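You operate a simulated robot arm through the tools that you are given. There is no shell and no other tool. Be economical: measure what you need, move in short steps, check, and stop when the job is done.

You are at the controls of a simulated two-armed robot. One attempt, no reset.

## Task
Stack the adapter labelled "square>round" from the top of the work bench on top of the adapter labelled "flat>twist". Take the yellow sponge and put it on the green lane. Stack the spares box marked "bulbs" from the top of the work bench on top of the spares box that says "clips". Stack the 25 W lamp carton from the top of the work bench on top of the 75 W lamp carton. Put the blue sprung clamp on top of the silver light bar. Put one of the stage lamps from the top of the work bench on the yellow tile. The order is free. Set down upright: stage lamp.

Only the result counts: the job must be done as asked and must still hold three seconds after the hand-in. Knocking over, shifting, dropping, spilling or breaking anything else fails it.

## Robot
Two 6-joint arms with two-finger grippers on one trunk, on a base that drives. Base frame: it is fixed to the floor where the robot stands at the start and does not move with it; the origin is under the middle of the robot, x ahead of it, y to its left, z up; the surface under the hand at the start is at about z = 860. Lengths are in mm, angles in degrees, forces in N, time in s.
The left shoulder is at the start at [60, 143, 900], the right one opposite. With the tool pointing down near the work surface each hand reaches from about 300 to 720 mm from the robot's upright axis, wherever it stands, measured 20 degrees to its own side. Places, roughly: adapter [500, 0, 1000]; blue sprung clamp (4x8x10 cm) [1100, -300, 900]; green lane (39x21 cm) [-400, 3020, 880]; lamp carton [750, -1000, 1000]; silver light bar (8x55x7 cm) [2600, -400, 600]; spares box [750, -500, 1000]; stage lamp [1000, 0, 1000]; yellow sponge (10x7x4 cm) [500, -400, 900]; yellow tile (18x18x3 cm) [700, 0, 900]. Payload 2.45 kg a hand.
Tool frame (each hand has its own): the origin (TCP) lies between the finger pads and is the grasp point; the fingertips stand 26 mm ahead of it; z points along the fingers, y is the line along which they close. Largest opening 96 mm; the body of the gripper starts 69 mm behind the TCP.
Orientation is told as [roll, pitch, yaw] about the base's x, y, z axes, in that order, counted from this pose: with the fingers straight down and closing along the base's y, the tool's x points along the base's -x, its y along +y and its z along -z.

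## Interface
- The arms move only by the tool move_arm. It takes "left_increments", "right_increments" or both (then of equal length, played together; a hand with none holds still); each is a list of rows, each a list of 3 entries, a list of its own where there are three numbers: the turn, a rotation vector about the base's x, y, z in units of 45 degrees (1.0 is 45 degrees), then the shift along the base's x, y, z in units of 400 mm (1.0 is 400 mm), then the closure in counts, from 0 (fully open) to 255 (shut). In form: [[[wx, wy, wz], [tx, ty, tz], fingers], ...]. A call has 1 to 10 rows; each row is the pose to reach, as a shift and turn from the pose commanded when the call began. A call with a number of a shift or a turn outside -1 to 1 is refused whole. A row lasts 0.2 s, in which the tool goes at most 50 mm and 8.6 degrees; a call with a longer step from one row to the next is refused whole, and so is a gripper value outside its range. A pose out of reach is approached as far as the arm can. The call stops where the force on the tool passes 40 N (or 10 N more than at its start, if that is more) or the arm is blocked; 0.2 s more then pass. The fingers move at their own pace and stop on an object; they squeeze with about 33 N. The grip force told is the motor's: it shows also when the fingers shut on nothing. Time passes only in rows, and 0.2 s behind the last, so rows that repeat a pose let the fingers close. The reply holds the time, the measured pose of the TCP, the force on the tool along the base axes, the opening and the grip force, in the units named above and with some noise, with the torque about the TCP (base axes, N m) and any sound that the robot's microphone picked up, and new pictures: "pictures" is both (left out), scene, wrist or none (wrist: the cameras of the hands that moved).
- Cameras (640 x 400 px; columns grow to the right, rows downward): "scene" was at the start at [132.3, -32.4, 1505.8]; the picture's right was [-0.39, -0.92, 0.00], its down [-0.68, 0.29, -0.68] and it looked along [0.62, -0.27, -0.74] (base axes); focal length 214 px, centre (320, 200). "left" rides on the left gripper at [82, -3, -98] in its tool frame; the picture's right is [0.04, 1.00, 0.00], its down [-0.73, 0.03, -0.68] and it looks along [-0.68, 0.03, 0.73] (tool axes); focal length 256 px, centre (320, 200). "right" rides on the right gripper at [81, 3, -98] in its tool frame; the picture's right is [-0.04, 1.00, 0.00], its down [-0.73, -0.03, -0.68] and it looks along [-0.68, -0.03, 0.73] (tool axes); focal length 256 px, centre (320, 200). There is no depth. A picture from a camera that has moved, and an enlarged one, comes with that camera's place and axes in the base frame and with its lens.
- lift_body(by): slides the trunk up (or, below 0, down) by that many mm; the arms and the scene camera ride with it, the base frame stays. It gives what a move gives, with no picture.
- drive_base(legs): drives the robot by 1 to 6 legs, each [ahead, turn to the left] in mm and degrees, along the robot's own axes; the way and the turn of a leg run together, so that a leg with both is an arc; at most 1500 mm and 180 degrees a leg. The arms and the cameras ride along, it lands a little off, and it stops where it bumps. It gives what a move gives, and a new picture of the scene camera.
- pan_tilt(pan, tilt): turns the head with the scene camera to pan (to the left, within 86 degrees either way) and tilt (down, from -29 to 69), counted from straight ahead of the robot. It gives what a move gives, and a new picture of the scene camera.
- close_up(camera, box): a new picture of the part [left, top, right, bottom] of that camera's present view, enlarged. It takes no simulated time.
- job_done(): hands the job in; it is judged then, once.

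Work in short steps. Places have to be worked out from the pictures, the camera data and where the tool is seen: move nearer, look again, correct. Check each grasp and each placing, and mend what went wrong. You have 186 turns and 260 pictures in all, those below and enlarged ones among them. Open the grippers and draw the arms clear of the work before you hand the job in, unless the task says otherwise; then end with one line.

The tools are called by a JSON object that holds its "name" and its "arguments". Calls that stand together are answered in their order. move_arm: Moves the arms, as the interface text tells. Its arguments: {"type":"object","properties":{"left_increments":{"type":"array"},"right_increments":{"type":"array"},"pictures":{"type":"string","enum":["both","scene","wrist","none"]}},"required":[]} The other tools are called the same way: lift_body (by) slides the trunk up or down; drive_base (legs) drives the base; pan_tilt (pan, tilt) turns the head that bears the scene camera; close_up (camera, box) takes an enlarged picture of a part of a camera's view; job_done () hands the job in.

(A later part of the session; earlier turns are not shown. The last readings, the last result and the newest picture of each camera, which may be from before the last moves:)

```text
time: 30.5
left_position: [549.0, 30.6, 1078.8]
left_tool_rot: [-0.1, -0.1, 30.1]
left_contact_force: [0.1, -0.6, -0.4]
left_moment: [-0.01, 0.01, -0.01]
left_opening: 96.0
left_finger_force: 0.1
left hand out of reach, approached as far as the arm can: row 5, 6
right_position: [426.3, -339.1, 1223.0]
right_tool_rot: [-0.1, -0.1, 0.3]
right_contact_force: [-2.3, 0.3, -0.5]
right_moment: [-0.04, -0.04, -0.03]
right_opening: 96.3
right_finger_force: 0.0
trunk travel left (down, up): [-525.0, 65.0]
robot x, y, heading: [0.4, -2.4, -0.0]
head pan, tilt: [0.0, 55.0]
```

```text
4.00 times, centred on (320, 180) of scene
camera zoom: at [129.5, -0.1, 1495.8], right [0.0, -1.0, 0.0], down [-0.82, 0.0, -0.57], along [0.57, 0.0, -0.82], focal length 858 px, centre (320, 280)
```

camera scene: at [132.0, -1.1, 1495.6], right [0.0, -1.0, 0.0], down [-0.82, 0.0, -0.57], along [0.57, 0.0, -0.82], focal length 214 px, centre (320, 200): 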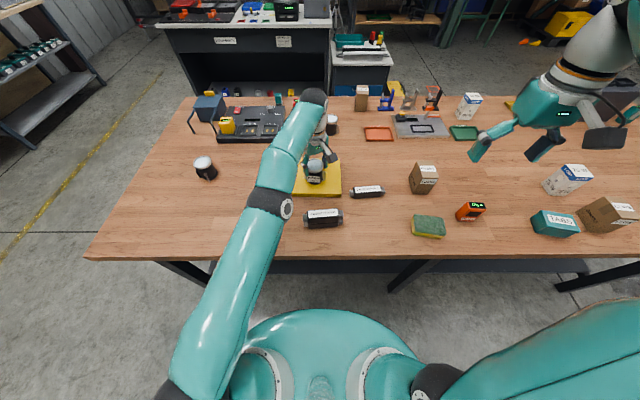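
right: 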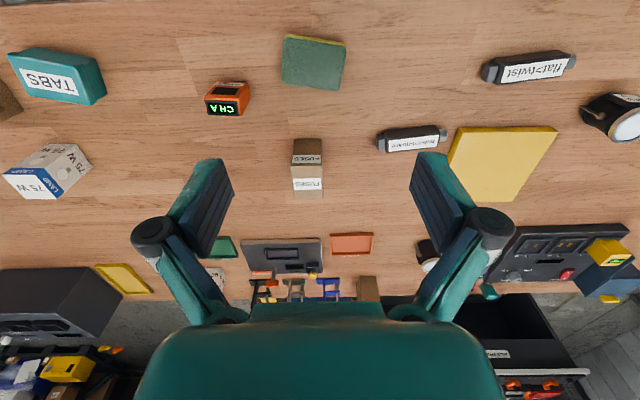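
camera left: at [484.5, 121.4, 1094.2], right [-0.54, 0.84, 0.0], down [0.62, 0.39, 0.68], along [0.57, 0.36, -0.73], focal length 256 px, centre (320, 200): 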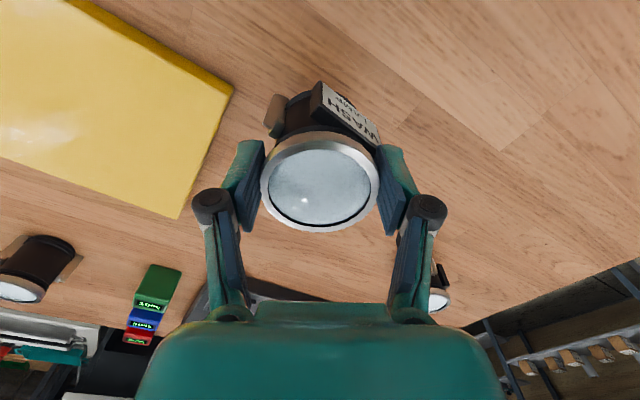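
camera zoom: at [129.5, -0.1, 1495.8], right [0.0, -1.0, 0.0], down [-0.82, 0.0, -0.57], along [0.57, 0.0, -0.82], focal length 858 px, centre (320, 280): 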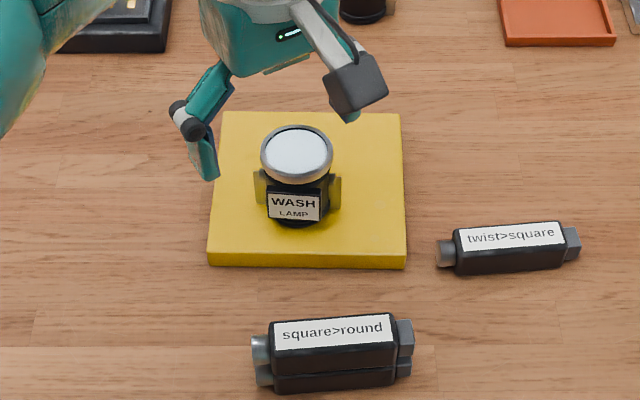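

The lamp is done. Next is the sponge with the right hand: it is near [452, -347], so I go above it while turning yaw by -90.

{"name": "move_arm", "arguments": {"right_increments": [[[0, 0, -0.19], [0.01, 0, -0.06], 0], [[0, 0, -0.38], [0.02, -0.01, -0.12], 0], [[0, 0, -0.57], [0.04, -0.02, -0.18], 0], [[0, 0, -0.76], [0.05, -0.02, -0.24], 0], [[0, 0, -0.95], [0.06, -0.02, -0.3], 0]], "pictures": "none"}}

{"name": "move_arm", "arguments": {"right_increments": [[[0, 0, -0.19], [0, 0, -0.03], 0], [[0, 0, -0.38], [0, 0, -0.06], 0], [[0, 0, -0.57], [0, 0, -0.09], 0], [[0, 0, -0.76], [0, 0, -0.12], 0], [[0, 0, -0.95], [0, 0, -0.15], 0], [[0, 0, -1.0], [0, 0, -0.15], 0]], "pictures": "wrist"}}

```text
time: 31.7
left_position: [550.7, 28.5, 1076.4]
left_tool_rot: [0.0, 0.0, 30.1]
left_contact_force: [0.1, 0.1, 0.6]
left_moment: [0.0, 0.03, 0.03]
left_opening: 96.0
left_finger_force: 0.1
right_position: [452.6, -346.3, 1101.0]
right_tool_rot: [0.0, 0.0, -42.7]
right_contact_force: [0.0, 0.4, -0.8]
right_moment: [-0.03, 0.01, -0.02]
right_opening: 95.9
right_finger_force: 0.0
trunk travel left (down, up): [-525.0, 65.0]
robot x, y, heading: [-0.1, 0.7, 0.0]
head pan, tilt: [0.0, 55.0]
```

```text
time: 33.1
left_position: [550.8, 29.4, 1078.0]
left_tool_rot: [0.0, -0.1, 30.0]
left_contact_force: [-0.1, -0.1, 0.1]
left_moment: [-0.02, 0.02, 0.0]
left_opening: 96.0
left_finger_force: 0.0
right_position: [453.3, -347.2, 1042.6]
right_tool_rot: [-0.1, 0.0, -87.6]
right_contact_force: [0.5, 0.0, 0.5]
right_moment: [0.03, -0.02, -0.02]
right_opening: 95.7
right_finger_force: 0.1
trunk travel left (down, up): [-525.0, 65.0]
robot x, y, heading: [-0.0, 0.5, -0.1]
head pan, tilt: [0.0, 55.0]
camera right: at [452.2, -265.8, 1141.3], right [1.0, 0.0, 0.0], down [0.0, -0.73, 0.68], along [0.0, -0.68, -0.73], focal length 256 px, centre (320, 200)
```

right: 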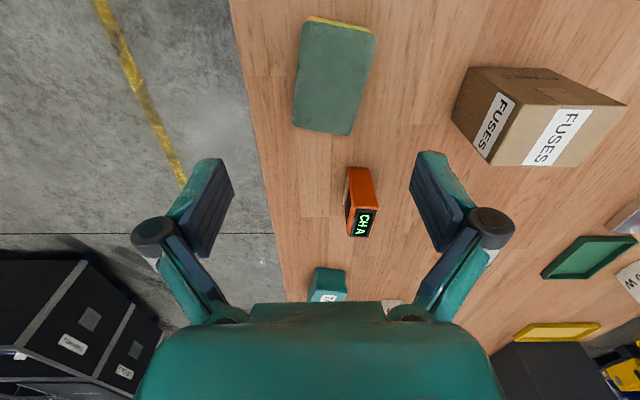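

The sponge centre is near [460, -347], with its long axis about 10 degrees clockwise of y. I align, descend and close.

{"name": "move_arm", "arguments": {"right_increments": [[[0, 0, -0.13], [0.01, 0, -0.05], 0], [[0, 0, -0.27], [0.019, -0.001, -0.1], 0], [[0, 0, -0.27], [0.019, -0.001, -0.2], 0], [[0, 0, -0.27], [0.019, -0.001, -0.3], 0], [[0, 0, -0.27], [0.019, -0.001, -0.377], 0], [[0, 0, -0.27], [0.019, -0.001, -0.377], 0], [[0, 0, -0.27], [0.019, -0.001, -0.377], 255], [[0, 0, -0.27], [0.019, -0.001, -0.377], 255], [[0, 0, -0.27], [0.019, -0.001, -0.377], 255]], "pictures": "wrist"}}

```text
time: 35.1
left_position: [550.3, 30.1, 1077.1]
left_tool_rot: [0.0, 0.0, 29.9]
left_contact_force: [0.3, -0.3, -0.5]
left_moment: [0.0, 0.01, -0.02]
left_opening: 96.1
left_finger_force: 0.0
right_position: [459.1, -346.7, 888.5]
right_tool_rot: [0.0, 0.0, -99.6]
right_contact_force: [-0.1, -0.9, 2.5]
right_moment: [-0.06, -0.08, 0.0]
right_opening: 63.1
right_finger_force: 33.4
trunk travel left (down, up): [-525.0, 65.0]
robot x, y, heading: [-0.4, -0.1, 0.0]
head pan, tilt: [0.0, 55.0]
camera right: at [476.2, -267.0, 988.7], right [0.98, -0.21, 0.0], down [-0.15, -0.72, 0.68], along [-0.14, -0.66, -0.73], focal length 256 px, centre (320, 200)
```

right: 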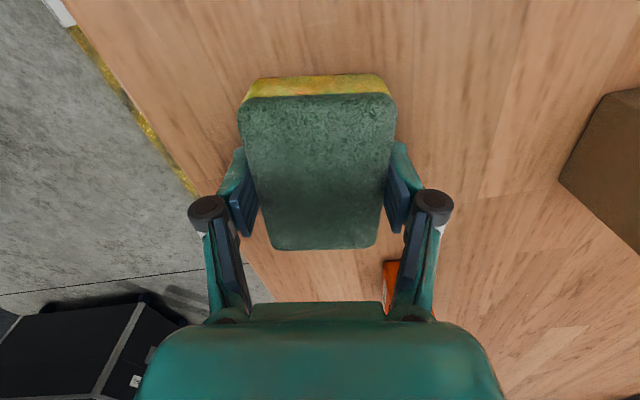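

The sponge is gripped with a 63 mm opening. I lift it, raise the left hand and tuck both arms in for driving.

{"name": "move_arm", "arguments": {"right_increments": [[[0, 0, 0], [0, 0, 0.1], 255], [[0, 0, 0], [0, 0, 0.2], 255], [[0, 0, 0], [-0.03, 0, 0.3], 255], [[0, 0, 0], [-0.06, 0, 0.4], 255], [[0, 0, 0], [-0.09, 0, 0.5], 255], [[0, 0, 0], [-0.12, 0, 0.6], 255]], "left_increments": [[[0, 0, 0], [0, 0, 0.08], 0], [[0, 0, 0], [-0.04, 0.03, 0.16], 0], [[0, 0, 0], [-0.1, 0.08, 0.24], 0], [[0, 0, 0], [-0.18, 0.13, 0.28], 0], [[0, 0, 0], [-0.26, 0.18, 0.28], 0], [[0, 0, 0], [-0.34, 0.23, 0.28], 0]], "pictures": "wrist"}}

{"name": "pan_tilt", "arguments": {"pan": 80, "tilt": 30}}

```text
time: 36.5
left_position: [415.2, 123.9, 1190.7]
left_tool_rot: [-0.1, 0.0, 29.9]
left_contact_force: [0.5, 0.2, 0.0]
left_moment: [-0.02, 0.0, -0.04]
left_opening: 96.0
left_finger_force: 0.1
right_position: [408.2, -345.2, 1131.9]
right_tool_rot: [0.1, 0.0, -99.6]
right_contact_force: [0.7, 0.2, 0.1]
right_moment: [0.04, -0.01, -0.01]
right_opening: 63.1
right_finger_force: 33.0
trunk travel left (down, up): [-525.0, 65.0]
robot x, y, heading: [0.1, 1.1, 0.0]
head pan, tilt: [0.0, 55.0]
camera right: at [425.2, -265.7, 1230.5], right [0.98, -0.21, 0.0], down [-0.15, -0.72, 0.68], along [-0.14, -0.66, -0.73], focal length 256 px, centre (320, 200)
camera left: at [345.4, 79.3, 1287.7], right [-0.54, 0.84, 0.0], down [0.62, 0.39, 0.68], along [0.57, 0.36, -0.73], focal length 256 px, centre (320, 200)
```

right: 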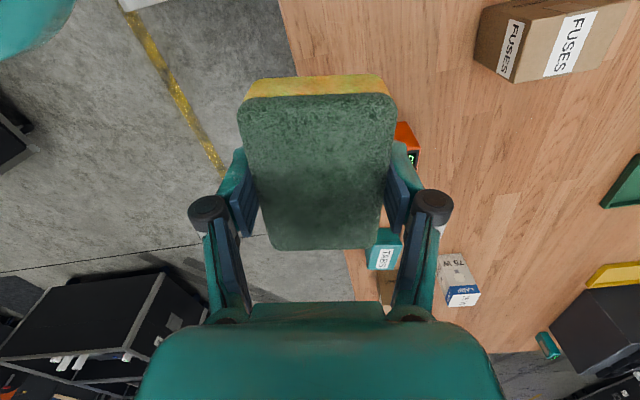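
left: 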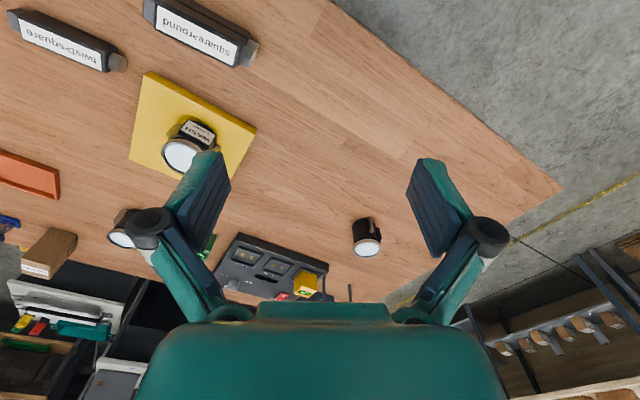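

```text
time: 38.0
left_position: [416.1, 122.5, 1189.4]
left_tool_rot: [0.0, 0.0, 30.0]
left_contact_force: [-0.6, 0.2, -0.2]
left_moment: [-0.01, -0.01, 0.02]
left_opening: 96.1
left_finger_force: 0.0
right_position: [409.9, -345.0, 1130.1]
right_tool_rot: [0.0, 0.0, -99.7]
right_contact_force: [-0.3, -0.1, -0.8]
right_moment: [0.0, -0.01, -0.02]
right_opening: 63.0
right_finger_force: 32.9
trunk travel left (down, up): [-525.0, 65.0]
robot x, y, heading: [-4.4, -1.4, -0.1]
head pan, tilt: [80.0, 30.0]
camera scene: at [75.2, 87.9, 1531.7], right [0.98, -0.17, 0.0], down [-0.09, -0.49, -0.87], along [0.15, 0.85, -0.5], focal length 214 px, centre (320, 200)
```

scene: 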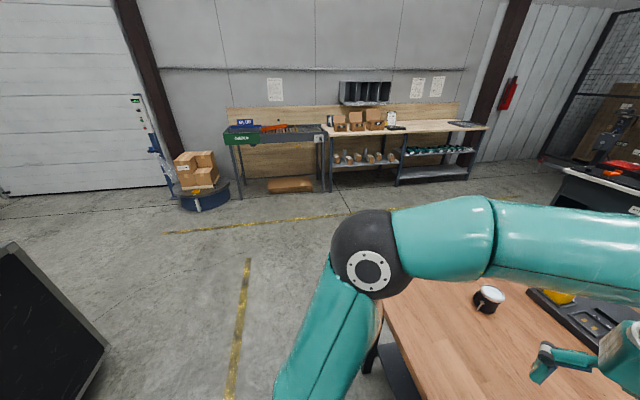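

{"name": "close_up", "arguments": {"camera": "scene", "box": [205, 100, 365, 200]}}

{"name": "drive_base", "arguments": {"legs": [[0, 102], [1400, 0]]}}

```text
4.00 times, centred on (285, 150) of scene
camera zoom: at [75.2, 87.9, 1531.7], right [0.98, -0.17, 0.0], down [-0.09, -0.49, -0.87], along [0.15, 0.85, -0.5], focal length 858 px, centre (460, 400)
```

zoom: 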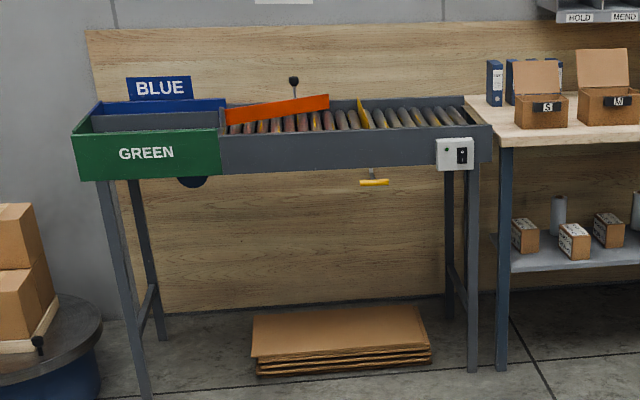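

```text
time: 42.1
left_position: [-69.1, 435.5, 1189.9]
left_tool_rot: [0.0, 0.1, 112.5]
left_contact_force: [-1.1, 1.1, -0.2]
left_moment: [-0.03, -0.07, 0.01]
left_opening: 96.2
left_finger_force: 0.0
right_position: [395.1, 368.6, 1130.9]
right_tool_rot: [0.0, -0.2, -17.0]
right_contact_force: [0.3, 0.1, 0.5]
right_moment: [-0.07, -0.05, 0.01]
right_opening: 62.9
right_finger_force: 32.6
trunk travel left (down, up): [-525.0, 65.0]
robot x, y, heading: [52.8, -2.0, 84.5]
head pan, tilt: [80.0, 30.0]
stopped in leg 1: the robot was blocked; the commanded pose is now the measured one
camera scene: at [-35.0, 81.4, 1531.4], right [0.27, 0.96, 0.0], down [0.48, -0.13, -0.86], along [-0.83, 0.23, -0.5], focal length 214 px, centre (320, 200)
```

scene: 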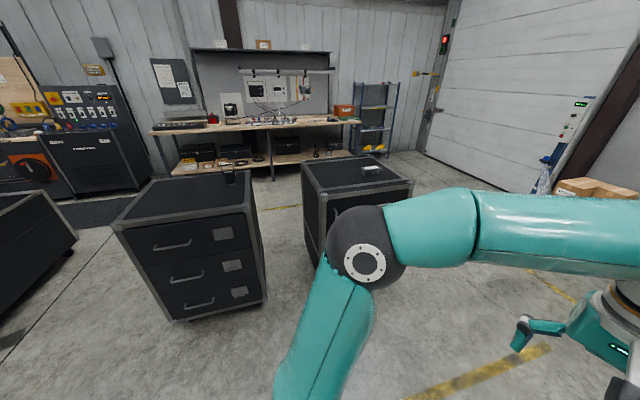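

The turn was blocked at 84.5 degrees. I look to the right and down to see what the robot touches.

{"name": "pan_tilt", "arguments": {"pan": -80, "tilt": 45}}

{"name": "pan_tilt", "arguments": {"pan": 0, "tilt": 60}}

```text
time: 44.6
left_position: [-66.4, 433.7, 1190.4]
left_tool_rot: [0.0, 0.2, 112.7]
left_contact_force: [-0.3, -0.2, 0.6]
left_moment: [-0.01, 0.0, 0.01]
left_opening: 95.9
left_finger_force: 0.0
right_position: [397.1, 367.1, 1129.9]
right_tool_rot: [0.0, 0.0, -16.9]
right_contact_force: [0.7, 0.4, 0.6]
right_moment: [-0.02, -0.02, 0.01]
right_opening: 63.1
right_finger_force: 32.8
trunk travel left (down, up): [-525.0, 65.0]
robot x, y, heading: [51.4, -1.7, 84.4]
head pan, tilt: [-80.0, 45.0]
camera scene: at [136.4, 62.6, 1509.1], right [0.08, -1.0, 0.0], down [-0.7, -0.06, -0.71], along [0.7, 0.06, -0.71], focal length 214 px, centre (320, 200)
```

scene: 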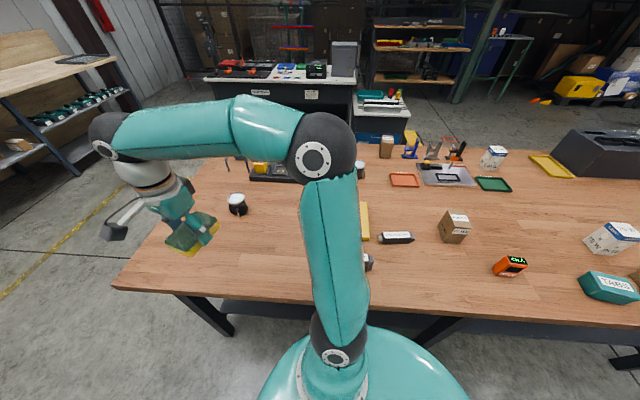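

```text
time: 46.1
left_position: [-65.2, 433.9, 1189.7]
left_tool_rot: [0.0, 0.2, 112.8]
left_contact_force: [-1.1, 0.1, 0.1]
left_moment: [-0.01, 0.02, -0.02]
left_opening: 96.0
left_finger_force: 0.0
right_position: [399.0, 369.0, 1131.3]
right_tool_rot: [-0.1, 0.0, -16.9]
right_contact_force: [0.2, -0.4, 0.3]
right_moment: [0.0, 0.02, 0.02]
right_opening: 63.1
right_finger_force: 33.1
trunk travel left (down, up): [-525.0, 65.0]
robot x, y, heading: [52.4, -2.5, 84.4]
head pan, tilt: [0.0, 60.0]
camera scene: at [61.8, 122.5, 1489.6], right [1.0, -0.1, 0.0], down [-0.08, -0.86, -0.5], along [0.05, 0.5, -0.87], focal length 214 px, centre (320, 200)
```

scene: 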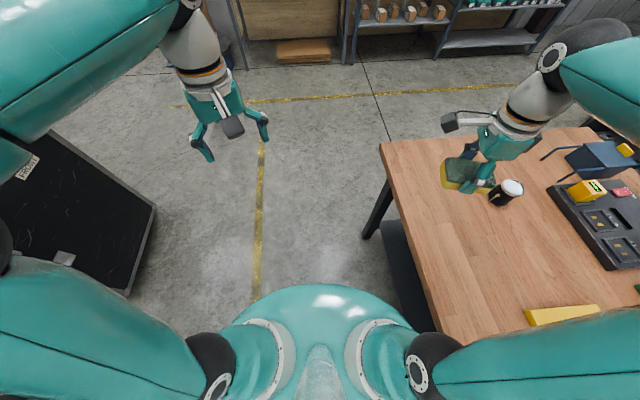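

{"name": "pan_tilt", "arguments": {"pan": 60, "tilt": 69}}

{"name": "pan_tilt", "arguments": {"pan": 86, "tilt": 50}}

```text
time: 47.4
left_position: [-66.2, 434.5, 1189.9]
left_tool_rot: [0.1, 0.1, 112.8]
left_contact_force: [-0.5, -0.2, -0.3]
left_moment: [0.01, -0.04, 0.01]
left_opening: 96.1
left_finger_force: 0.1
right_position: [397.7, 368.7, 1131.6]
right_tool_rot: [0.0, 0.1, -17.0]
right_contact_force: [-0.8, 0.3, 0.2]
right_moment: [0.0, -0.01, 0.0]
right_opening: 63.0
right_finger_force: 33.2
trunk travel left (down, up): [-525.0, 65.0]
robot x, y, heading: [54.7, -7.2, 84.8]
head pan, tilt: [60.0, 68.8]
camera scene: at [9.8, 88.6, 1480.2], right [0.58, 0.81, 0.0], down [0.76, -0.54, -0.36], along [-0.29, 0.21, -0.93], focal length 214 px, centre (320, 200)
```

scene: 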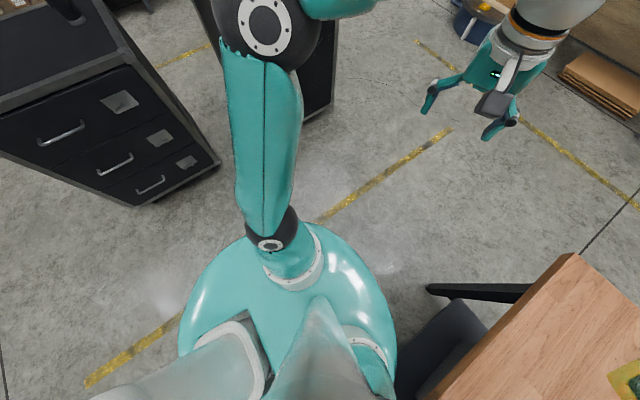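

```text
time: 48.3
left_position: [-66.5, 434.0, 1190.0]
left_tool_rot: [0.0, 0.2, 112.8]
left_contact_force: [-0.7, -0.1, 0.0]
left_moment: [0.01, 0.01, 0.01]
left_opening: 96.2
left_finger_force: 0.0
right_position: [398.0, 367.7, 1131.2]
right_tool_rot: [0.0, 0.0, -17.0]
right_contact_force: [-0.8, 0.8, -0.2]
right_moment: [0.02, 0.0, 0.02]
right_opening: 63.0
right_finger_force: 32.9
trunk travel left (down, up): [-525.0, 65.0]
robot x, y, heading: [52.0, -1.5, 84.3]
head pan, tilt: [85.9, 50.0]
camera scene: at [-20.6, 69.0, 1502.1], right [0.17, 0.99, 0.0], down [0.76, -0.13, -0.64], along [-0.63, 0.11, -0.77], focal length 214 px, centre (320, 200)
```

scene: 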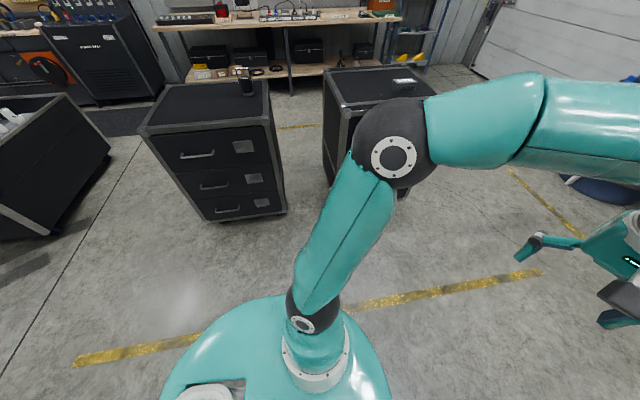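

The base's right side touches the bench underframe, and the left is clear. I turn partly back and reverse away from the bench.

{"name": "drive_base", "arguments": {"legs": [[0, -34], [-350, 0]]}}

```text
time: 52.5
left_position: [-23.5, 156.8, 1189.5]
left_tool_rot: [0.0, 0.0, 78.1]
left_contact_force: [-0.4, -0.9, 0.6]
left_moment: [0.02, -0.04, 0.0]
left_opening: 96.2
left_finger_force: 0.0
right_position: [321.9, -160.8, 1131.7]
right_tool_rot: [0.1, -0.1, -51.4]
right_contact_force: [-0.5, 0.2, 0.6]
right_moment: [0.0, -0.03, 0.03]
right_opening: 63.2
right_finger_force: 33.2
trunk travel left (down, up): [-525.0, 65.0]
robot x, y, heading: [-183.2, -266.6, 50.0]
head pan, tilt: [85.9, 50.0]
camera scene: at [-197.1, -168.0, 1502.2], right [0.69, 0.72, 0.0], down [0.55, -0.53, -0.64], along [-0.46, 0.45, -0.77], focal length 214 px, centre (320, 200)
```

scene: 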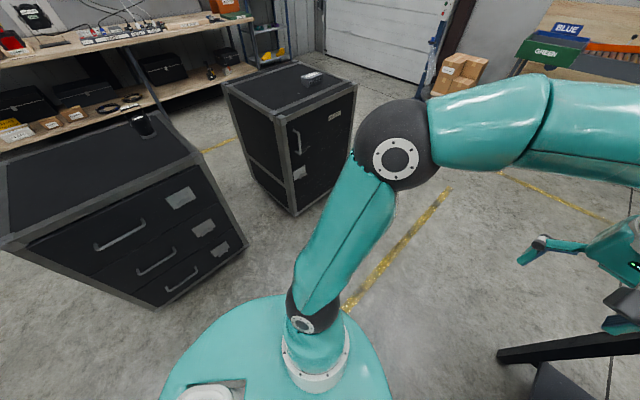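

The robot is now 183 mm back from its start line. I turn to heading 96 and drive toward the lane.

{"name": "drive_base", "arguments": {"legs": [[0, 46.4], [1400, 0]]}}

{"name": "pan_tilt", "arguments": {"pan": 0, "tilt": 25}}

```text
time: 61.7
left_position: [-515.7, 1495.6, 1190.0]
left_tool_rot: [0.0, 0.1, 124.1]
left_contact_force: [0.4, 0.4, 0.0]
left_moment: [-0.02, 0.0, 0.0]
left_opening: 96.1
left_finger_force: 0.1
right_position: [-46.7, 1522.7, 1131.2]
right_tool_rot: [0.0, 0.0, -5.6]
right_contact_force: [0.2, -0.1, 0.0]
right_moment: [0.01, 0.0, 0.03]
right_opening: 63.3
right_finger_force: 33.3
trunk travel left (down, up): [-525.0, 65.0]
robot x, y, heading: [-320.2, 1088.6, 96.2]
head pan, tilt: [85.9, 50.0]
camera scene: at [-401.8, 1146.3, 1502.2], right [-0.04, 1.0, 0.0], down [0.77, 0.03, -0.64], along [-0.64, -0.02, -0.77], focal length 214 px, centre (320, 200)
```

scene: 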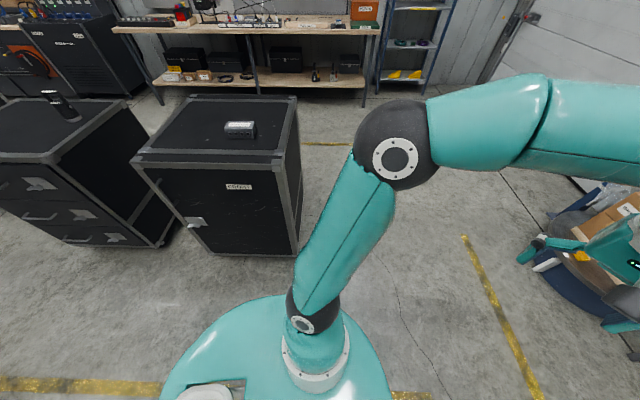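

```text
time: 63.3
left_position: [-515.7, 1494.2, 1191.2]
left_tool_rot: [0.0, 0.1, 124.1]
left_contact_force: [0.2, 0.0, 0.0]
left_moment: [0.0, 0.01, -0.01]
left_opening: 95.9
left_finger_force: 0.1
right_position: [-47.5, 1523.1, 1131.1]
right_tool_rot: [0.0, 0.0, -5.5]
right_contact_force: [-1.1, -0.3, 0.0]
right_moment: [-0.05, 0.01, 0.0]
right_opening: 62.8
right_finger_force: 33.3
trunk travel left (down, up): [-525.0, 65.0]
robot x, y, heading: [-320.3, 1087.9, 95.9]
head pan, tilt: [0.0, 25.0]
camera scene: at [-334.6, 1240.1, 1539.6], right [0.99, 0.11, 0.0], down [0.05, -0.42, -0.91], along [-0.1, 0.9, -0.42], focal length 214 px, centre (320, 200)
```

scene: 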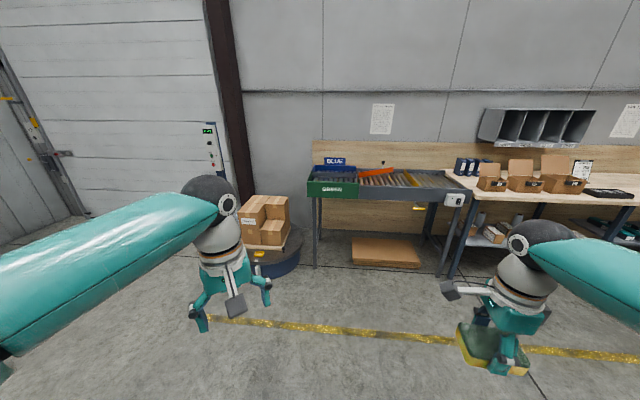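

{"name": "close_up", "arguments": {"camera": "scene", "box": [295, 150, 455, 250]}}

```text
4.00 times, centred on (375, 200) of scene
camera zoom: at [-334.6, 1240.1, 1539.6], right [0.99, 0.11, 0.0], down [0.05, -0.42, -0.91], along [-0.1, 0.9, -0.42], focal length 858 px, centre (100, 200)
```

zoom: 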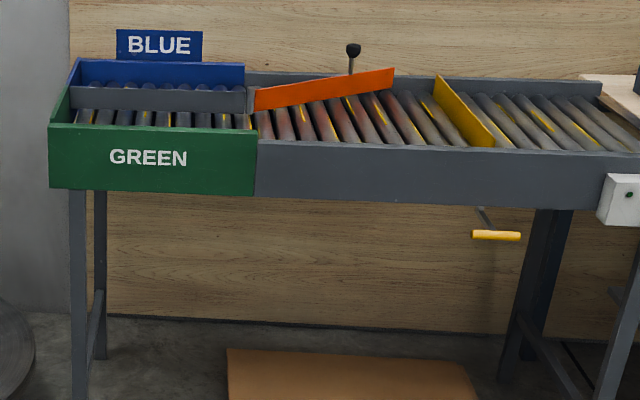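

The green lane is the front part of the roller bed, bounded by the green guard at about y=2930 and centred near x=-410. I drive to about [-510, 2480] facing +y.

{"name": "drive_base", "arguments": {"legs": [[0, 2], [1395, 0], [0, -8]]}}

{"name": "pan_tilt", "arguments": {"pan": -5, "tilt": 45}}

```text
time: 70.9
left_position: [-750.6, 2882.6, 1191.2]
left_tool_rot: [-0.1, -0.1, 127.2]
left_contact_force: [0.3, -0.3, 0.4]
left_moment: [0.0, -0.01, -0.03]
left_opening: 96.0
left_finger_force: 0.0
right_position: [-285.7, 2935.1, 1133.6]
right_tool_rot: [0.1, 0.0, -2.4]
right_contact_force: [0.4, 0.3, -0.5]
right_moment: [0.0, 0.02, -0.03]
right_opening: 63.1
right_finger_force: 32.7
trunk travel left (down, up): [-525.0, 65.0]
robot x, y, heading: [-530.7, 2488.0, 99.4]
head pan, tilt: [0.0, 25.0]
stopped in leg 2: the robot was blocked; the commanded pose is now the measured one
camera scene: at [-557.8, 2637.9, 1539.7], right [0.99, 0.16, 0.0], down [0.07, -0.42, -0.91], along [-0.15, 0.89, -0.42], focal length 214 px, centre (320, 200)
```

scene: 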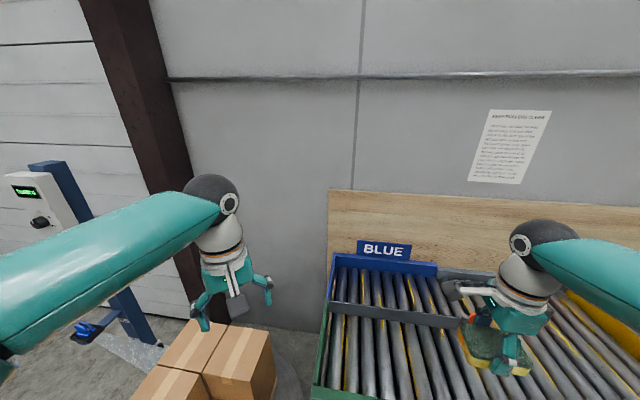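

```text
time: 71.8
left_position: [-750.3, 2882.7, 1192.6]
left_tool_rot: [-0.1, 0.0, 127.2]
left_contact_force: [-0.2, -0.4, 0.4]
left_moment: [0.01, 0.01, -0.01]
left_opening: 95.9
left_finger_force: 0.0
right_position: [-285.1, 2934.6, 1132.5]
right_tool_rot: [-0.1, -0.1, -2.4]
right_contact_force: [-0.4, -1.0, -0.3]
right_moment: [-0.02, 0.02, 0.01]
right_opening: 62.9
right_finger_force: 33.0
trunk travel left (down, up): [-525.0, 65.0]
robot x, y, heading: [-529.2, 2487.5, 99.4]
head pan, tilt: [-5.0, 45.0]
camera scene: at [-549.4, 2628.5, 1509.1], right [1.0, 0.08, 0.0], down [0.05, -0.7, -0.71], along [-0.05, 0.71, -0.71], focal length 214 px, centre (320, 200)
```

scene: 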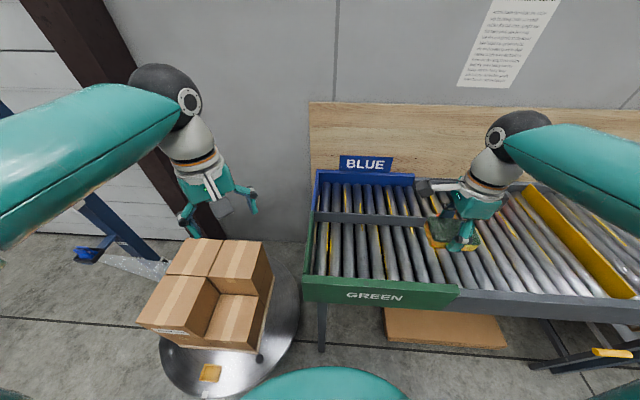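

The base halted beside the turntable but the lane is in reach. I move the sponge over the lane at about [-400, 3012] and begin lowering.

{"name": "move_arm", "arguments": {"right_increments": [[[0, 0, 0], [-0.1, 0.06, 0], 255], [[0, 0, 0], [-0.2, 0.13, 0], 255], [[0, 0, 0], [-0.287, 0.194, -0.03], 255], [[0, 0, 0], [-0.287, 0.194, -0.13], 255], [[0, 0, 0], [-0.287, 0.194, -0.23], 255], [[0, 0, 0], [-0.287, 0.194, -0.33], 255], [[0, 0, 0], [-0.287, 0.194, -0.43], 255], [[0, 0, 0], [-0.287, 0.194, -0.46], 255]], "pictures": "both"}}

```text
time: 73.5
left_position: [-750.8, 2882.7, 1191.2]
left_tool_rot: [-0.1, 0.0, 127.2]
left_contact_force: [-0.8, 0.2, -0.6]
left_moment: [0.02, 0.02, 0.01]
left_opening: 96.1
left_finger_force: 0.1
right_position: [-397.2, 3012.4, 948.2]
right_tool_rot: [0.0, 0.0, -2.4]
right_contact_force: [0.2, -0.1, 0.1]
right_moment: [0.02, 0.02, 0.02]
right_opening: 62.9
right_finger_force: 33.0
trunk travel left (down, up): [-525.0, 65.0]
robot x, y, heading: [-531.3, 2487.4, 99.4]
head pan, tilt: [-5.0, 45.0]
camera scene: at [-549.4, 2628.5, 1509.1], right [1.0, 0.08, 0.0], down [0.05, -0.71, -0.71], along [-0.05, 0.7, -0.71], focal length 214 px, centre (320, 200)
camera right: at [-478.5, 3018.1, 1047.0], right [0.08, 1.0, 0.0], down [0.73, -0.06, 0.68], along [0.68, -0.06, -0.73], focal length 256 px, centre (320, 200)
```

scene: 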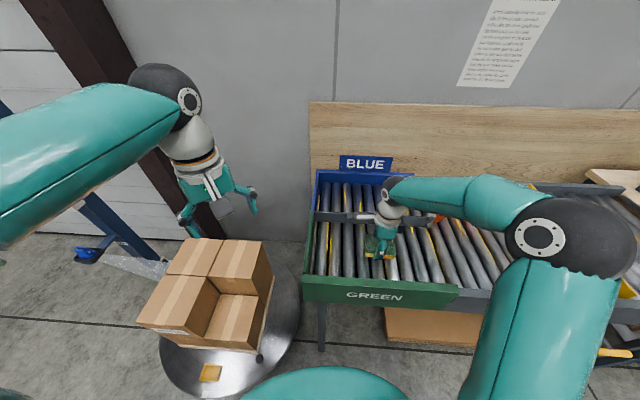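
right: 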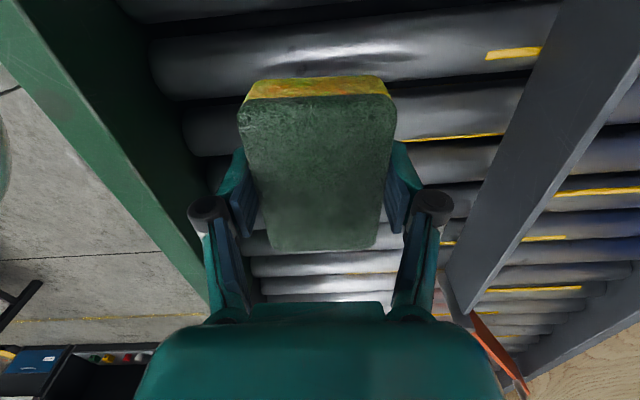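

The sponge hangs midway between guard and divider. I lower it toward the rollers.

{"name": "move_arm", "arguments": {"right_increments": [[[0, 0, 0], [0, 0, -0.03], 255], [[0, 0, 0], [0, 0, -0.06], 255], [[0, 0, 0], [0, 0, -0.075], 255], [[0, 0, 0], [0, 0, -0.085], 255], [[0, 0, 0], [0, 0, -0.09], 255]], "pictures": "wrist"}}

```text
time: 74.8
left_position: [-749.6, 2883.0, 1192.1]
left_tool_rot: [-0.1, -0.1, 127.3]
left_contact_force: [0.7, 0.9, 0.2]
left_moment: [0.01, -0.03, 0.04]
left_opening: 96.2
left_finger_force: 0.1
right_position: [-399.1, 3012.8, 912.5]
right_tool_rot: [0.1, -0.1, -2.4]
right_contact_force: [0.3, -0.1, -0.5]
right_moment: [-0.04, -0.02, 0.0]
right_opening: 62.9
right_finger_force: 32.7
trunk travel left (down, up): [-525.0, 65.0]
robot x, y, heading: [-532.9, 2489.5, 99.1]
head pan, tilt: [-5.0, 45.0]
camera right: at [-480.5, 3020.1, 1011.5], right [0.08, 1.0, 0.0], down [0.73, -0.06, 0.68], along [0.68, -0.06, -0.73], focal length 256 px, centre (320, 200)
```

right: 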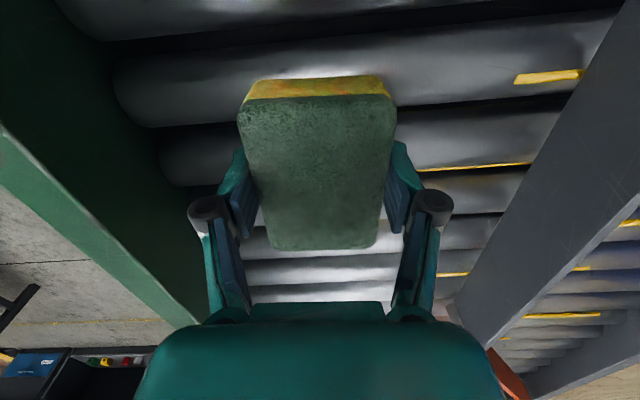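

{"name": "move_arm", "arguments": {"right_increments": [[[0, 0, 0], [0, 0, -0.01], 255], [[0, 0, 0], [0, 0, -0.02], 255], [[0, 0, 0], [0, 0, -0.02], 255]], "pictures": "none"}}

{"name": "move_arm", "arguments": {"right_increments": [[[0, 0, 0], [0, 0, -0.01], 255], [[0, 0, 0], [0, 0, -0.015], 255], [[0, 0, 0], [0, 0, -0.015], 255]], "pictures": "wrist"}}

```text
time: 75.5
left_position: [-750.5, 2881.5, 1191.9]
left_tool_rot: [-0.2, 0.0, 127.2]
left_contact_force: [-0.7, 0.2, 0.2]
left_moment: [-0.01, 0.0, -0.01]
left_opening: 95.9
left_finger_force: 0.1
right_position: [-398.3, 3013.1, 907.6]
right_tool_rot: [0.3, 0.0, -2.5]
right_contact_force: [1.4, 2.5, 19.3]
right_moment: [-0.2, -0.05, -0.02]
right_opening: 63.1
right_finger_force: 33.1
trunk travel left (down, up): [-525.0, 65.0]
robot x, y, heading: [-532.8, 2486.9, 99.2]
head pan, tilt: [-5.0, 45.0]
```

```text
time: 76.3
left_position: [-750.1, 2882.4, 1193.0]
left_tool_rot: [-0.2, -0.1, 127.3]
left_contact_force: [0.1, -0.7, 0.1]
left_moment: [-0.01, 0.02, 0.01]
left_opening: 96.0
left_finger_force: 0.1
right_position: [-398.5, 3012.5, 900.3]
right_tool_rot: [0.3, -0.1, -2.6]
right_contact_force: [-0.2, 5.8, 29.0]
right_moment: [0.15, 0.06, 0.03]
right_opening: 63.2
right_finger_force: 33.6
trunk travel left (down, up): [-525.0, 65.0]
robot x, y, heading: [-530.6, 2490.7, 99.1]
head pan, tilt: [-5.0, 45.0]
camera right: at [-481.3, 3018.9, 1000.0], right [0.08, 1.0, 0.0], down [0.73, -0.06, 0.68], along [0.68, -0.05, -0.73], focal length 256 px, centre (320, 200)
```

right: 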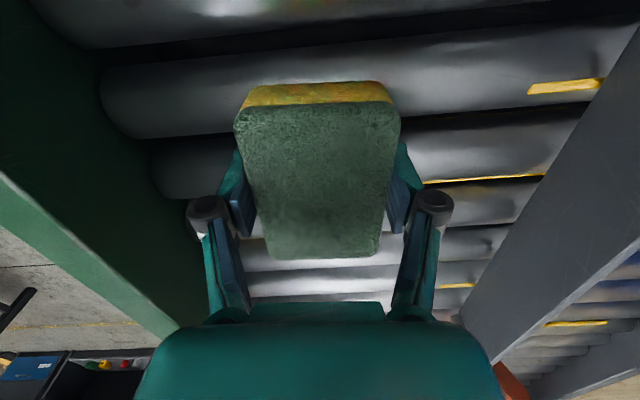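

The sponge rests on the rollers. I ease up a few millimetres, open and withdraw upward.

{"name": "move_arm", "arguments": {"right_increments": [[[0, 0, 0], [0, 0, 0.012], 255], [[0, 0, 0], [0, 0, 0.012], 150], [[0, 0, 0], [0, 0, 0.012], 0], [[0, 0, 0], [0, 0, 0.012], 0], [[0, 0, 0], [0, 0, 0.012], 0], [[0, 0, 0], [0, 0, 0.12], 0], [[0, 0, 0], [0, 0, 0.24], 0], [[0, 0, 0], [0, 0, 0.36], 0], [[0, 0, 0], [0, 0, 0.48], 0], [[0, 0, 0], [0.05, -0.05, 0.58], 0]], "pictures": "wrist"}}

```text
time: 78.5
left_position: [-749.5, 2880.6, 1192.1]
left_tool_rot: [-0.1, 0.0, 127.2]
left_contact_force: [0.3, 0.1, -0.3]
left_moment: [0.07, 0.03, 0.01]
left_opening: 95.9
left_finger_force: 0.1
right_position: [-378.3, 2993.0, 1131.8]
right_tool_rot: [-0.1, 0.1, -2.5]
right_contact_force: [0.5, -0.6, 0.4]
right_moment: [0.02, 0.02, 0.0]
right_opening: 96.1
right_finger_force: 0.0
trunk travel left (down, up): [-525.0, 65.0]
robot x, y, heading: [-529.9, 2488.1, 99.2]
head pan, tilt: [-5.0, 45.0]
camera right: at [-459.4, 2999.2, 1231.1], right [0.08, 1.0, 0.0], down [0.73, -0.06, 0.68], along [0.68, -0.06, -0.73], focal length 256 px, centre (320, 200)
```

right: 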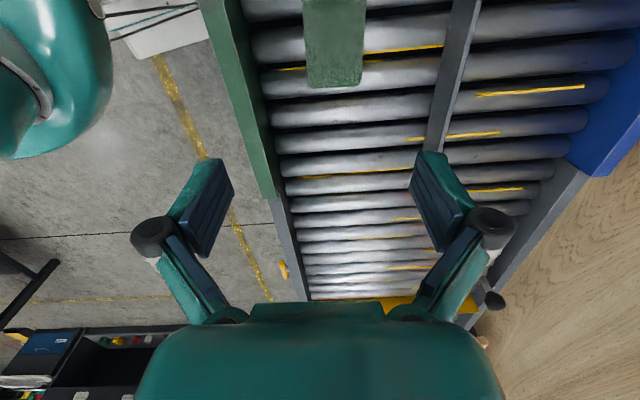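

The sponge lies on the green lane. I raise the right hand and then drive around the bench's left end toward the aisle behind it.

{"name": "move_arm", "arguments": {"right_increments": [[[0, 0, 0], [0.02, -0.06, 0.1], 0], [[0, 0, 0], [0.05, -0.12, 0.18], 0], [[0, 0, 0], [0.08, -0.2, 0.22], 0], [[0, 0, 0], [0.12, -0.28, 0.22], 0]], "pictures": "none"}}

{"name": "drive_base", "arguments": {"legs": [[-300, 0], [0, -121]]}}

{"name": "pan_tilt", "arguments": {"pan": 0, "tilt": 20}}

```text
time: 79.5
left_position: [-749.1, 2882.5, 1191.7]
left_tool_rot: [-0.1, 0.0, 127.3]
left_contact_force: [0.4, 0.4, 0.7]
left_moment: [0.01, 0.03, 0.0]
left_opening: 96.0
left_finger_force: 0.0
right_position: [-332.2, 2883.0, 1217.2]
right_tool_rot: [0.0, 0.0, -2.4]
right_contact_force: [-0.6, 0.0, -0.7]
right_moment: [0.02, -0.01, 0.04]
right_opening: 95.9
right_finger_force: 0.1
trunk travel left (down, up): [-525.0, 65.0]
robot x, y, heading: [-531.4, 2487.6, 99.3]
head pan, tilt: [-5.0, 45.0]
```

```text
time: 85.1
left_position: [-151.0, 2504.9, 1193.8]
left_tool_rot: [0.0, 0.0, 51.2]
left_contact_force: [0.7, -0.5, -0.1]
left_moment: [0.02, 0.03, 0.0]
left_opening: 96.0
left_finger_force: 0.0
right_position: [-51.0, 2097.1, 1216.4]
right_tool_rot: [0.0, 0.2, -78.4]
right_contact_force: [1.0, -1.0, -0.3]
right_moment: [0.07, 0.02, -0.05]
right_opening: 95.9
right_finger_force: 0.1
trunk travel left (down, up): [-525.0, 65.0]
robot x, y, heading: [-503.7, 2240.5, 21.7]
head pan, tilt: [-5.0, 45.0]
stopped in leg 2: the robot was blocked; the commanded pose is now the measured one
camera scene: at [-367.8, 2280.2, 1508.9], right [0.29, -0.96, 0.0], down [-0.68, -0.2, -0.71], along [0.68, 0.2, -0.71], focal length 214 px, centre (320, 200)
```

scene: 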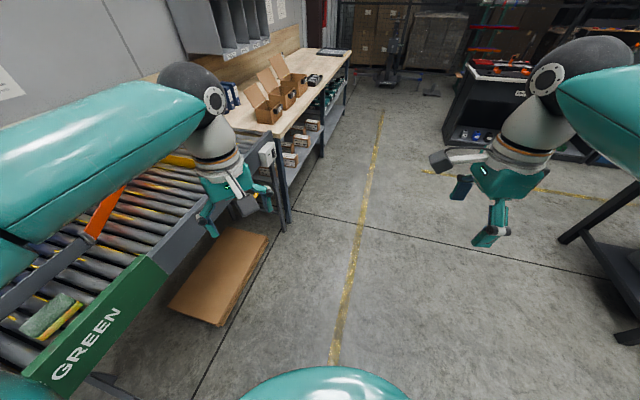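

```text
time: 86.0
left_position: [-153.3, 2506.7, 1192.8]
left_tool_rot: [-0.1, 0.0, 51.3]
left_contact_force: [0.7, 0.0, -0.8]
left_moment: [0.0, 0.03, -0.01]
left_opening: 96.0
left_finger_force: 0.0
right_position: [-51.7, 2099.8, 1218.3]
right_tool_rot: [0.1, 0.1, -78.4]
right_contact_force: [1.2, 0.9, -0.2]
right_moment: [-0.01, 0.01, 0.01]
right_opening: 96.0
right_finger_force: 0.0
trunk travel left (down, up): [-525.0, 65.0]
robot x, y, heading: [-502.0, 2237.0, 21.8]
head pan, tilt: [0.0, 20.0]
camera scene: at [-361.1, 2293.9, 1547.7], right [0.37, -0.93, 0.0], down [-0.32, -0.13, -0.94], along [0.87, 0.35, -0.34], focal length 214 px, centre (320, 200)
```

scene: 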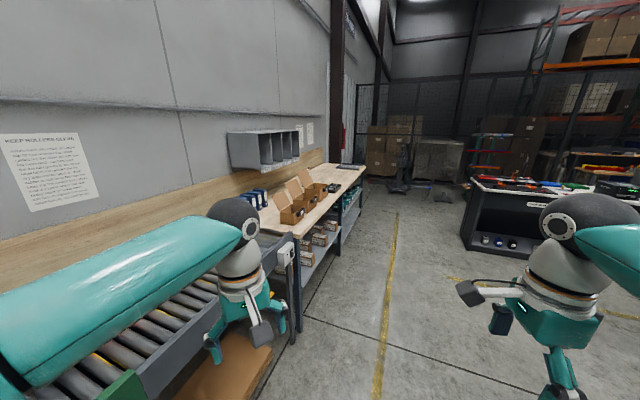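

I see nothing near the base, so I test with a small further turn.

{"name": "drive_base", "arguments": {"legs": [[0, -30]]}}

```text
time: 88.0
left_position: [-68.6, 2298.3, 1192.2]
left_tool_rot: [-0.2, 0.0, 21.5]
left_contact_force: [-0.1, 0.0, -0.3]
left_moment: [0.05, -0.05, -0.01]
left_opening: 96.1
left_finger_force: 0.1
right_position: [-181.1, 1894.4, 1219.1]
right_tool_rot: [0.0, 0.1, -108.1]
right_contact_force: [-0.4, 0.2, -0.7]
right_moment: [0.01, -0.02, 0.01]
right_opening: 96.0
right_finger_force: 0.0
trunk travel left (down, up): [-525.0, 65.0]
robot x, y, heading: [-503.8, 2254.3, -7.8]
head pan, tilt: [0.0, 20.0]
camera scene: at [-351.3, 2234.3, 1547.8], right [-0.14, -0.99, 0.0], down [-0.34, 0.05, -0.94], along [0.93, -0.13, -0.34], focal length 214 px, centre (320, 200)
```

scene: 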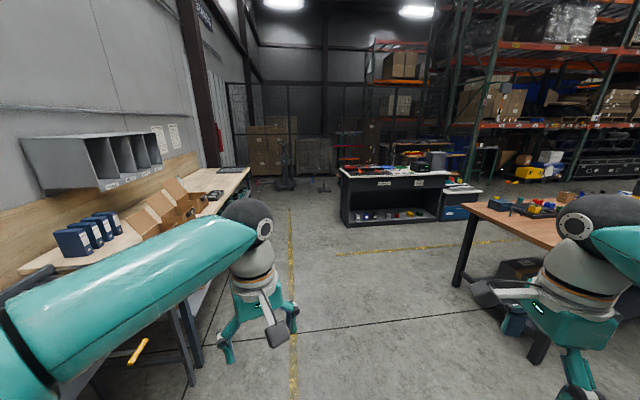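

The turn now works, so the earlier stop seems to be from oversized single turns. I drive toward [1750, 1300] behind the bench's left end.

{"name": "drive_base", "arguments": {"legs": [[0, -15], [1250, 0], [1195, 0]]}}

```text
time: 101.2
left_position: [2200.2, 1278.8, 1194.5]
left_tool_rot: [-0.1, 0.1, 7.7]
left_contact_force: [0.5, -0.1, -0.2]
left_moment: [0.01, 0.01, 0.0]
left_opening: 96.0
left_finger_force: 0.1
right_position: [1993.5, 912.4, 1218.2]
right_tool_rot: [0.0, 0.0, -121.8]
right_contact_force: [0.1, -0.4, 0.2]
right_moment: [0.0, 0.01, -0.01]
right_opening: 96.1
right_finger_force: 0.0
trunk travel left (down, up): [-525.0, 65.0]
robot x, y, heading: [1767.9, 1342.3, -21.5]
head pan, tilt: [0.0, 20.0]
camera scene: at [1909.7, 1283.0, 1547.7], right [-0.37, -0.93, 0.0], down [-0.32, 0.13, -0.94], along [0.87, -0.35, -0.34], focal length 214 px, centre (320, 200)
```

scene: 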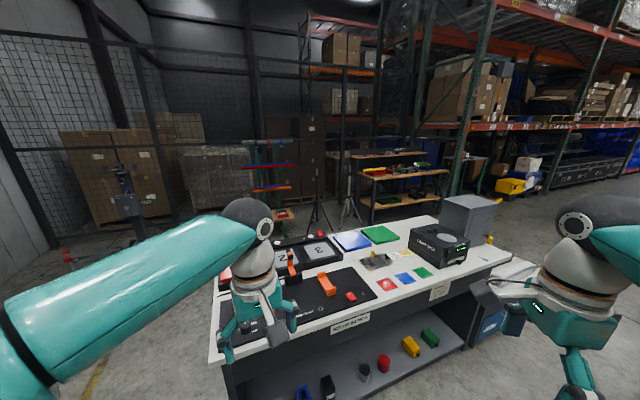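

Both paths are clear. I turn to face -y in the aisle and drive to about y=-330.

{"name": "drive_base", "arguments": {"legs": [[0, -34], [0, -33.4], [1000, 0], [670, 0]]}}

{"name": "pan_tilt", "arguments": {"pan": -70, "tilt": 40}}

{"name": "pan_tilt", "arguments": {"pan": 70, "tilt": 45}}

```text
time: 105.3
left_position: [1878.5, 914.7, 1194.2]
left_tool_rot: [0.1, -0.1, -58.9]
left_contact_force: [-1.0, 0.0, 0.4]
left_moment: [0.02, -0.1, -0.01]
left_opening: 96.1
left_finger_force: 0.0
right_position: [1463.0, 956.6, 1219.1]
right_tool_rot: [0.0, 0.2, 171.5]
right_contact_force: [-0.4, -0.5, -0.6]
right_moment: [0.01, -0.06, -0.01]
right_opening: 96.1
right_finger_force: 0.0
trunk travel left (down, up): [-525.0, 65.0]
robot x, y, heading: [1810.8, 1338.2, -88.8]
head pan, tilt: [0.0, 20.0]
stopped in leg 2: the robot was blocked; the commanded pose is now the measured one
camera scene: at [1807.0, 1182.2, 1547.6], right [-1.0, -0.02, 0.0], down [-0.01, 0.34, -0.94], along [0.02, -0.94, -0.34], focal length 214 px, centre (320, 200)
```

scene: 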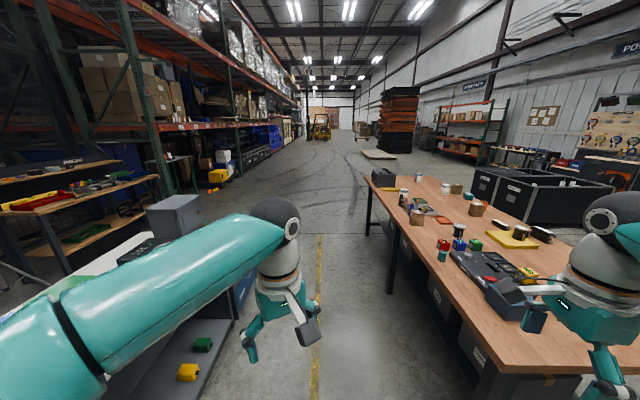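

```text
time: 106.7
left_position: [1881.9, 914.3, 1195.0]
left_tool_rot: [0.0, 0.0, -58.8]
left_contact_force: [0.1, 0.6, -0.5]
left_moment: [0.0, -0.01, -0.02]
left_opening: 96.2
left_finger_force: 0.0
right_position: [1466.5, 957.4, 1219.4]
right_tool_rot: [0.0, 0.0, 171.6]
right_contact_force: [1.1, 0.8, -0.6]
right_moment: [-0.01, 0.0, -0.02]
right_opening: 96.0
right_finger_force: 0.1
trunk travel left (down, up): [-525.0, 65.0]
robot x, y, heading: [1809.8, 1336.4, -88.5]
head pan, tilt: [-70.0, 40.0]
camera scene: at [1730.1, 1245.0, 1516.4], right [-0.36, 0.93, 0.0], down [0.6, 0.23, -0.77], along [-0.71, -0.28, -0.64], focal length 214 px, centre (320, 200)
```

scene: 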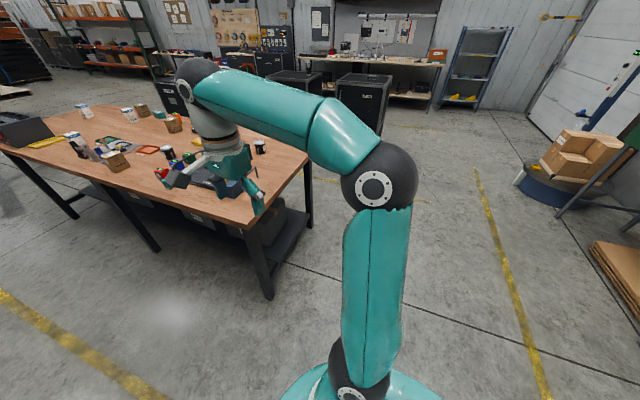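

```text
time: 108.9
left_position: [1883.2, 914.1, 1194.2]
left_tool_rot: [-0.2, -0.1, -58.7]
left_contact_force: [-0.3, -0.5, 0.0]
left_moment: [0.0, 0.0, 0.01]
left_opening: 96.1
left_finger_force: 0.0
right_position: [1465.4, 958.4, 1220.0]
right_tool_rot: [0.0, 0.0, 171.6]
right_contact_force: [-0.3, 0.2, 0.6]
right_moment: [-0.03, -0.02, -0.01]
right_opening: 96.0
right_finger_force: 0.0
trunk travel left (down, up): [-525.0, 65.0]
robot x, y, heading: [1809.5, 1341.2, -88.7]
head pan, tilt: [70.0, 45.0]
camera scene: at [1886.2, 1249.9, 1509.1], right [-0.32, -0.95, 0.0], down [-0.67, 0.23, -0.71], along [0.67, -0.23, -0.71], focal length 214 px, centre (320, 200)
```

scene: 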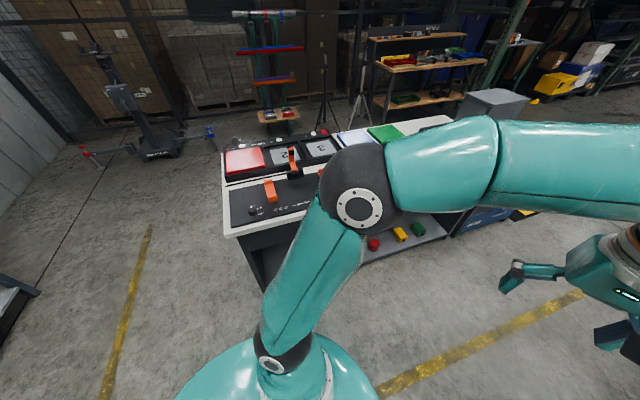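

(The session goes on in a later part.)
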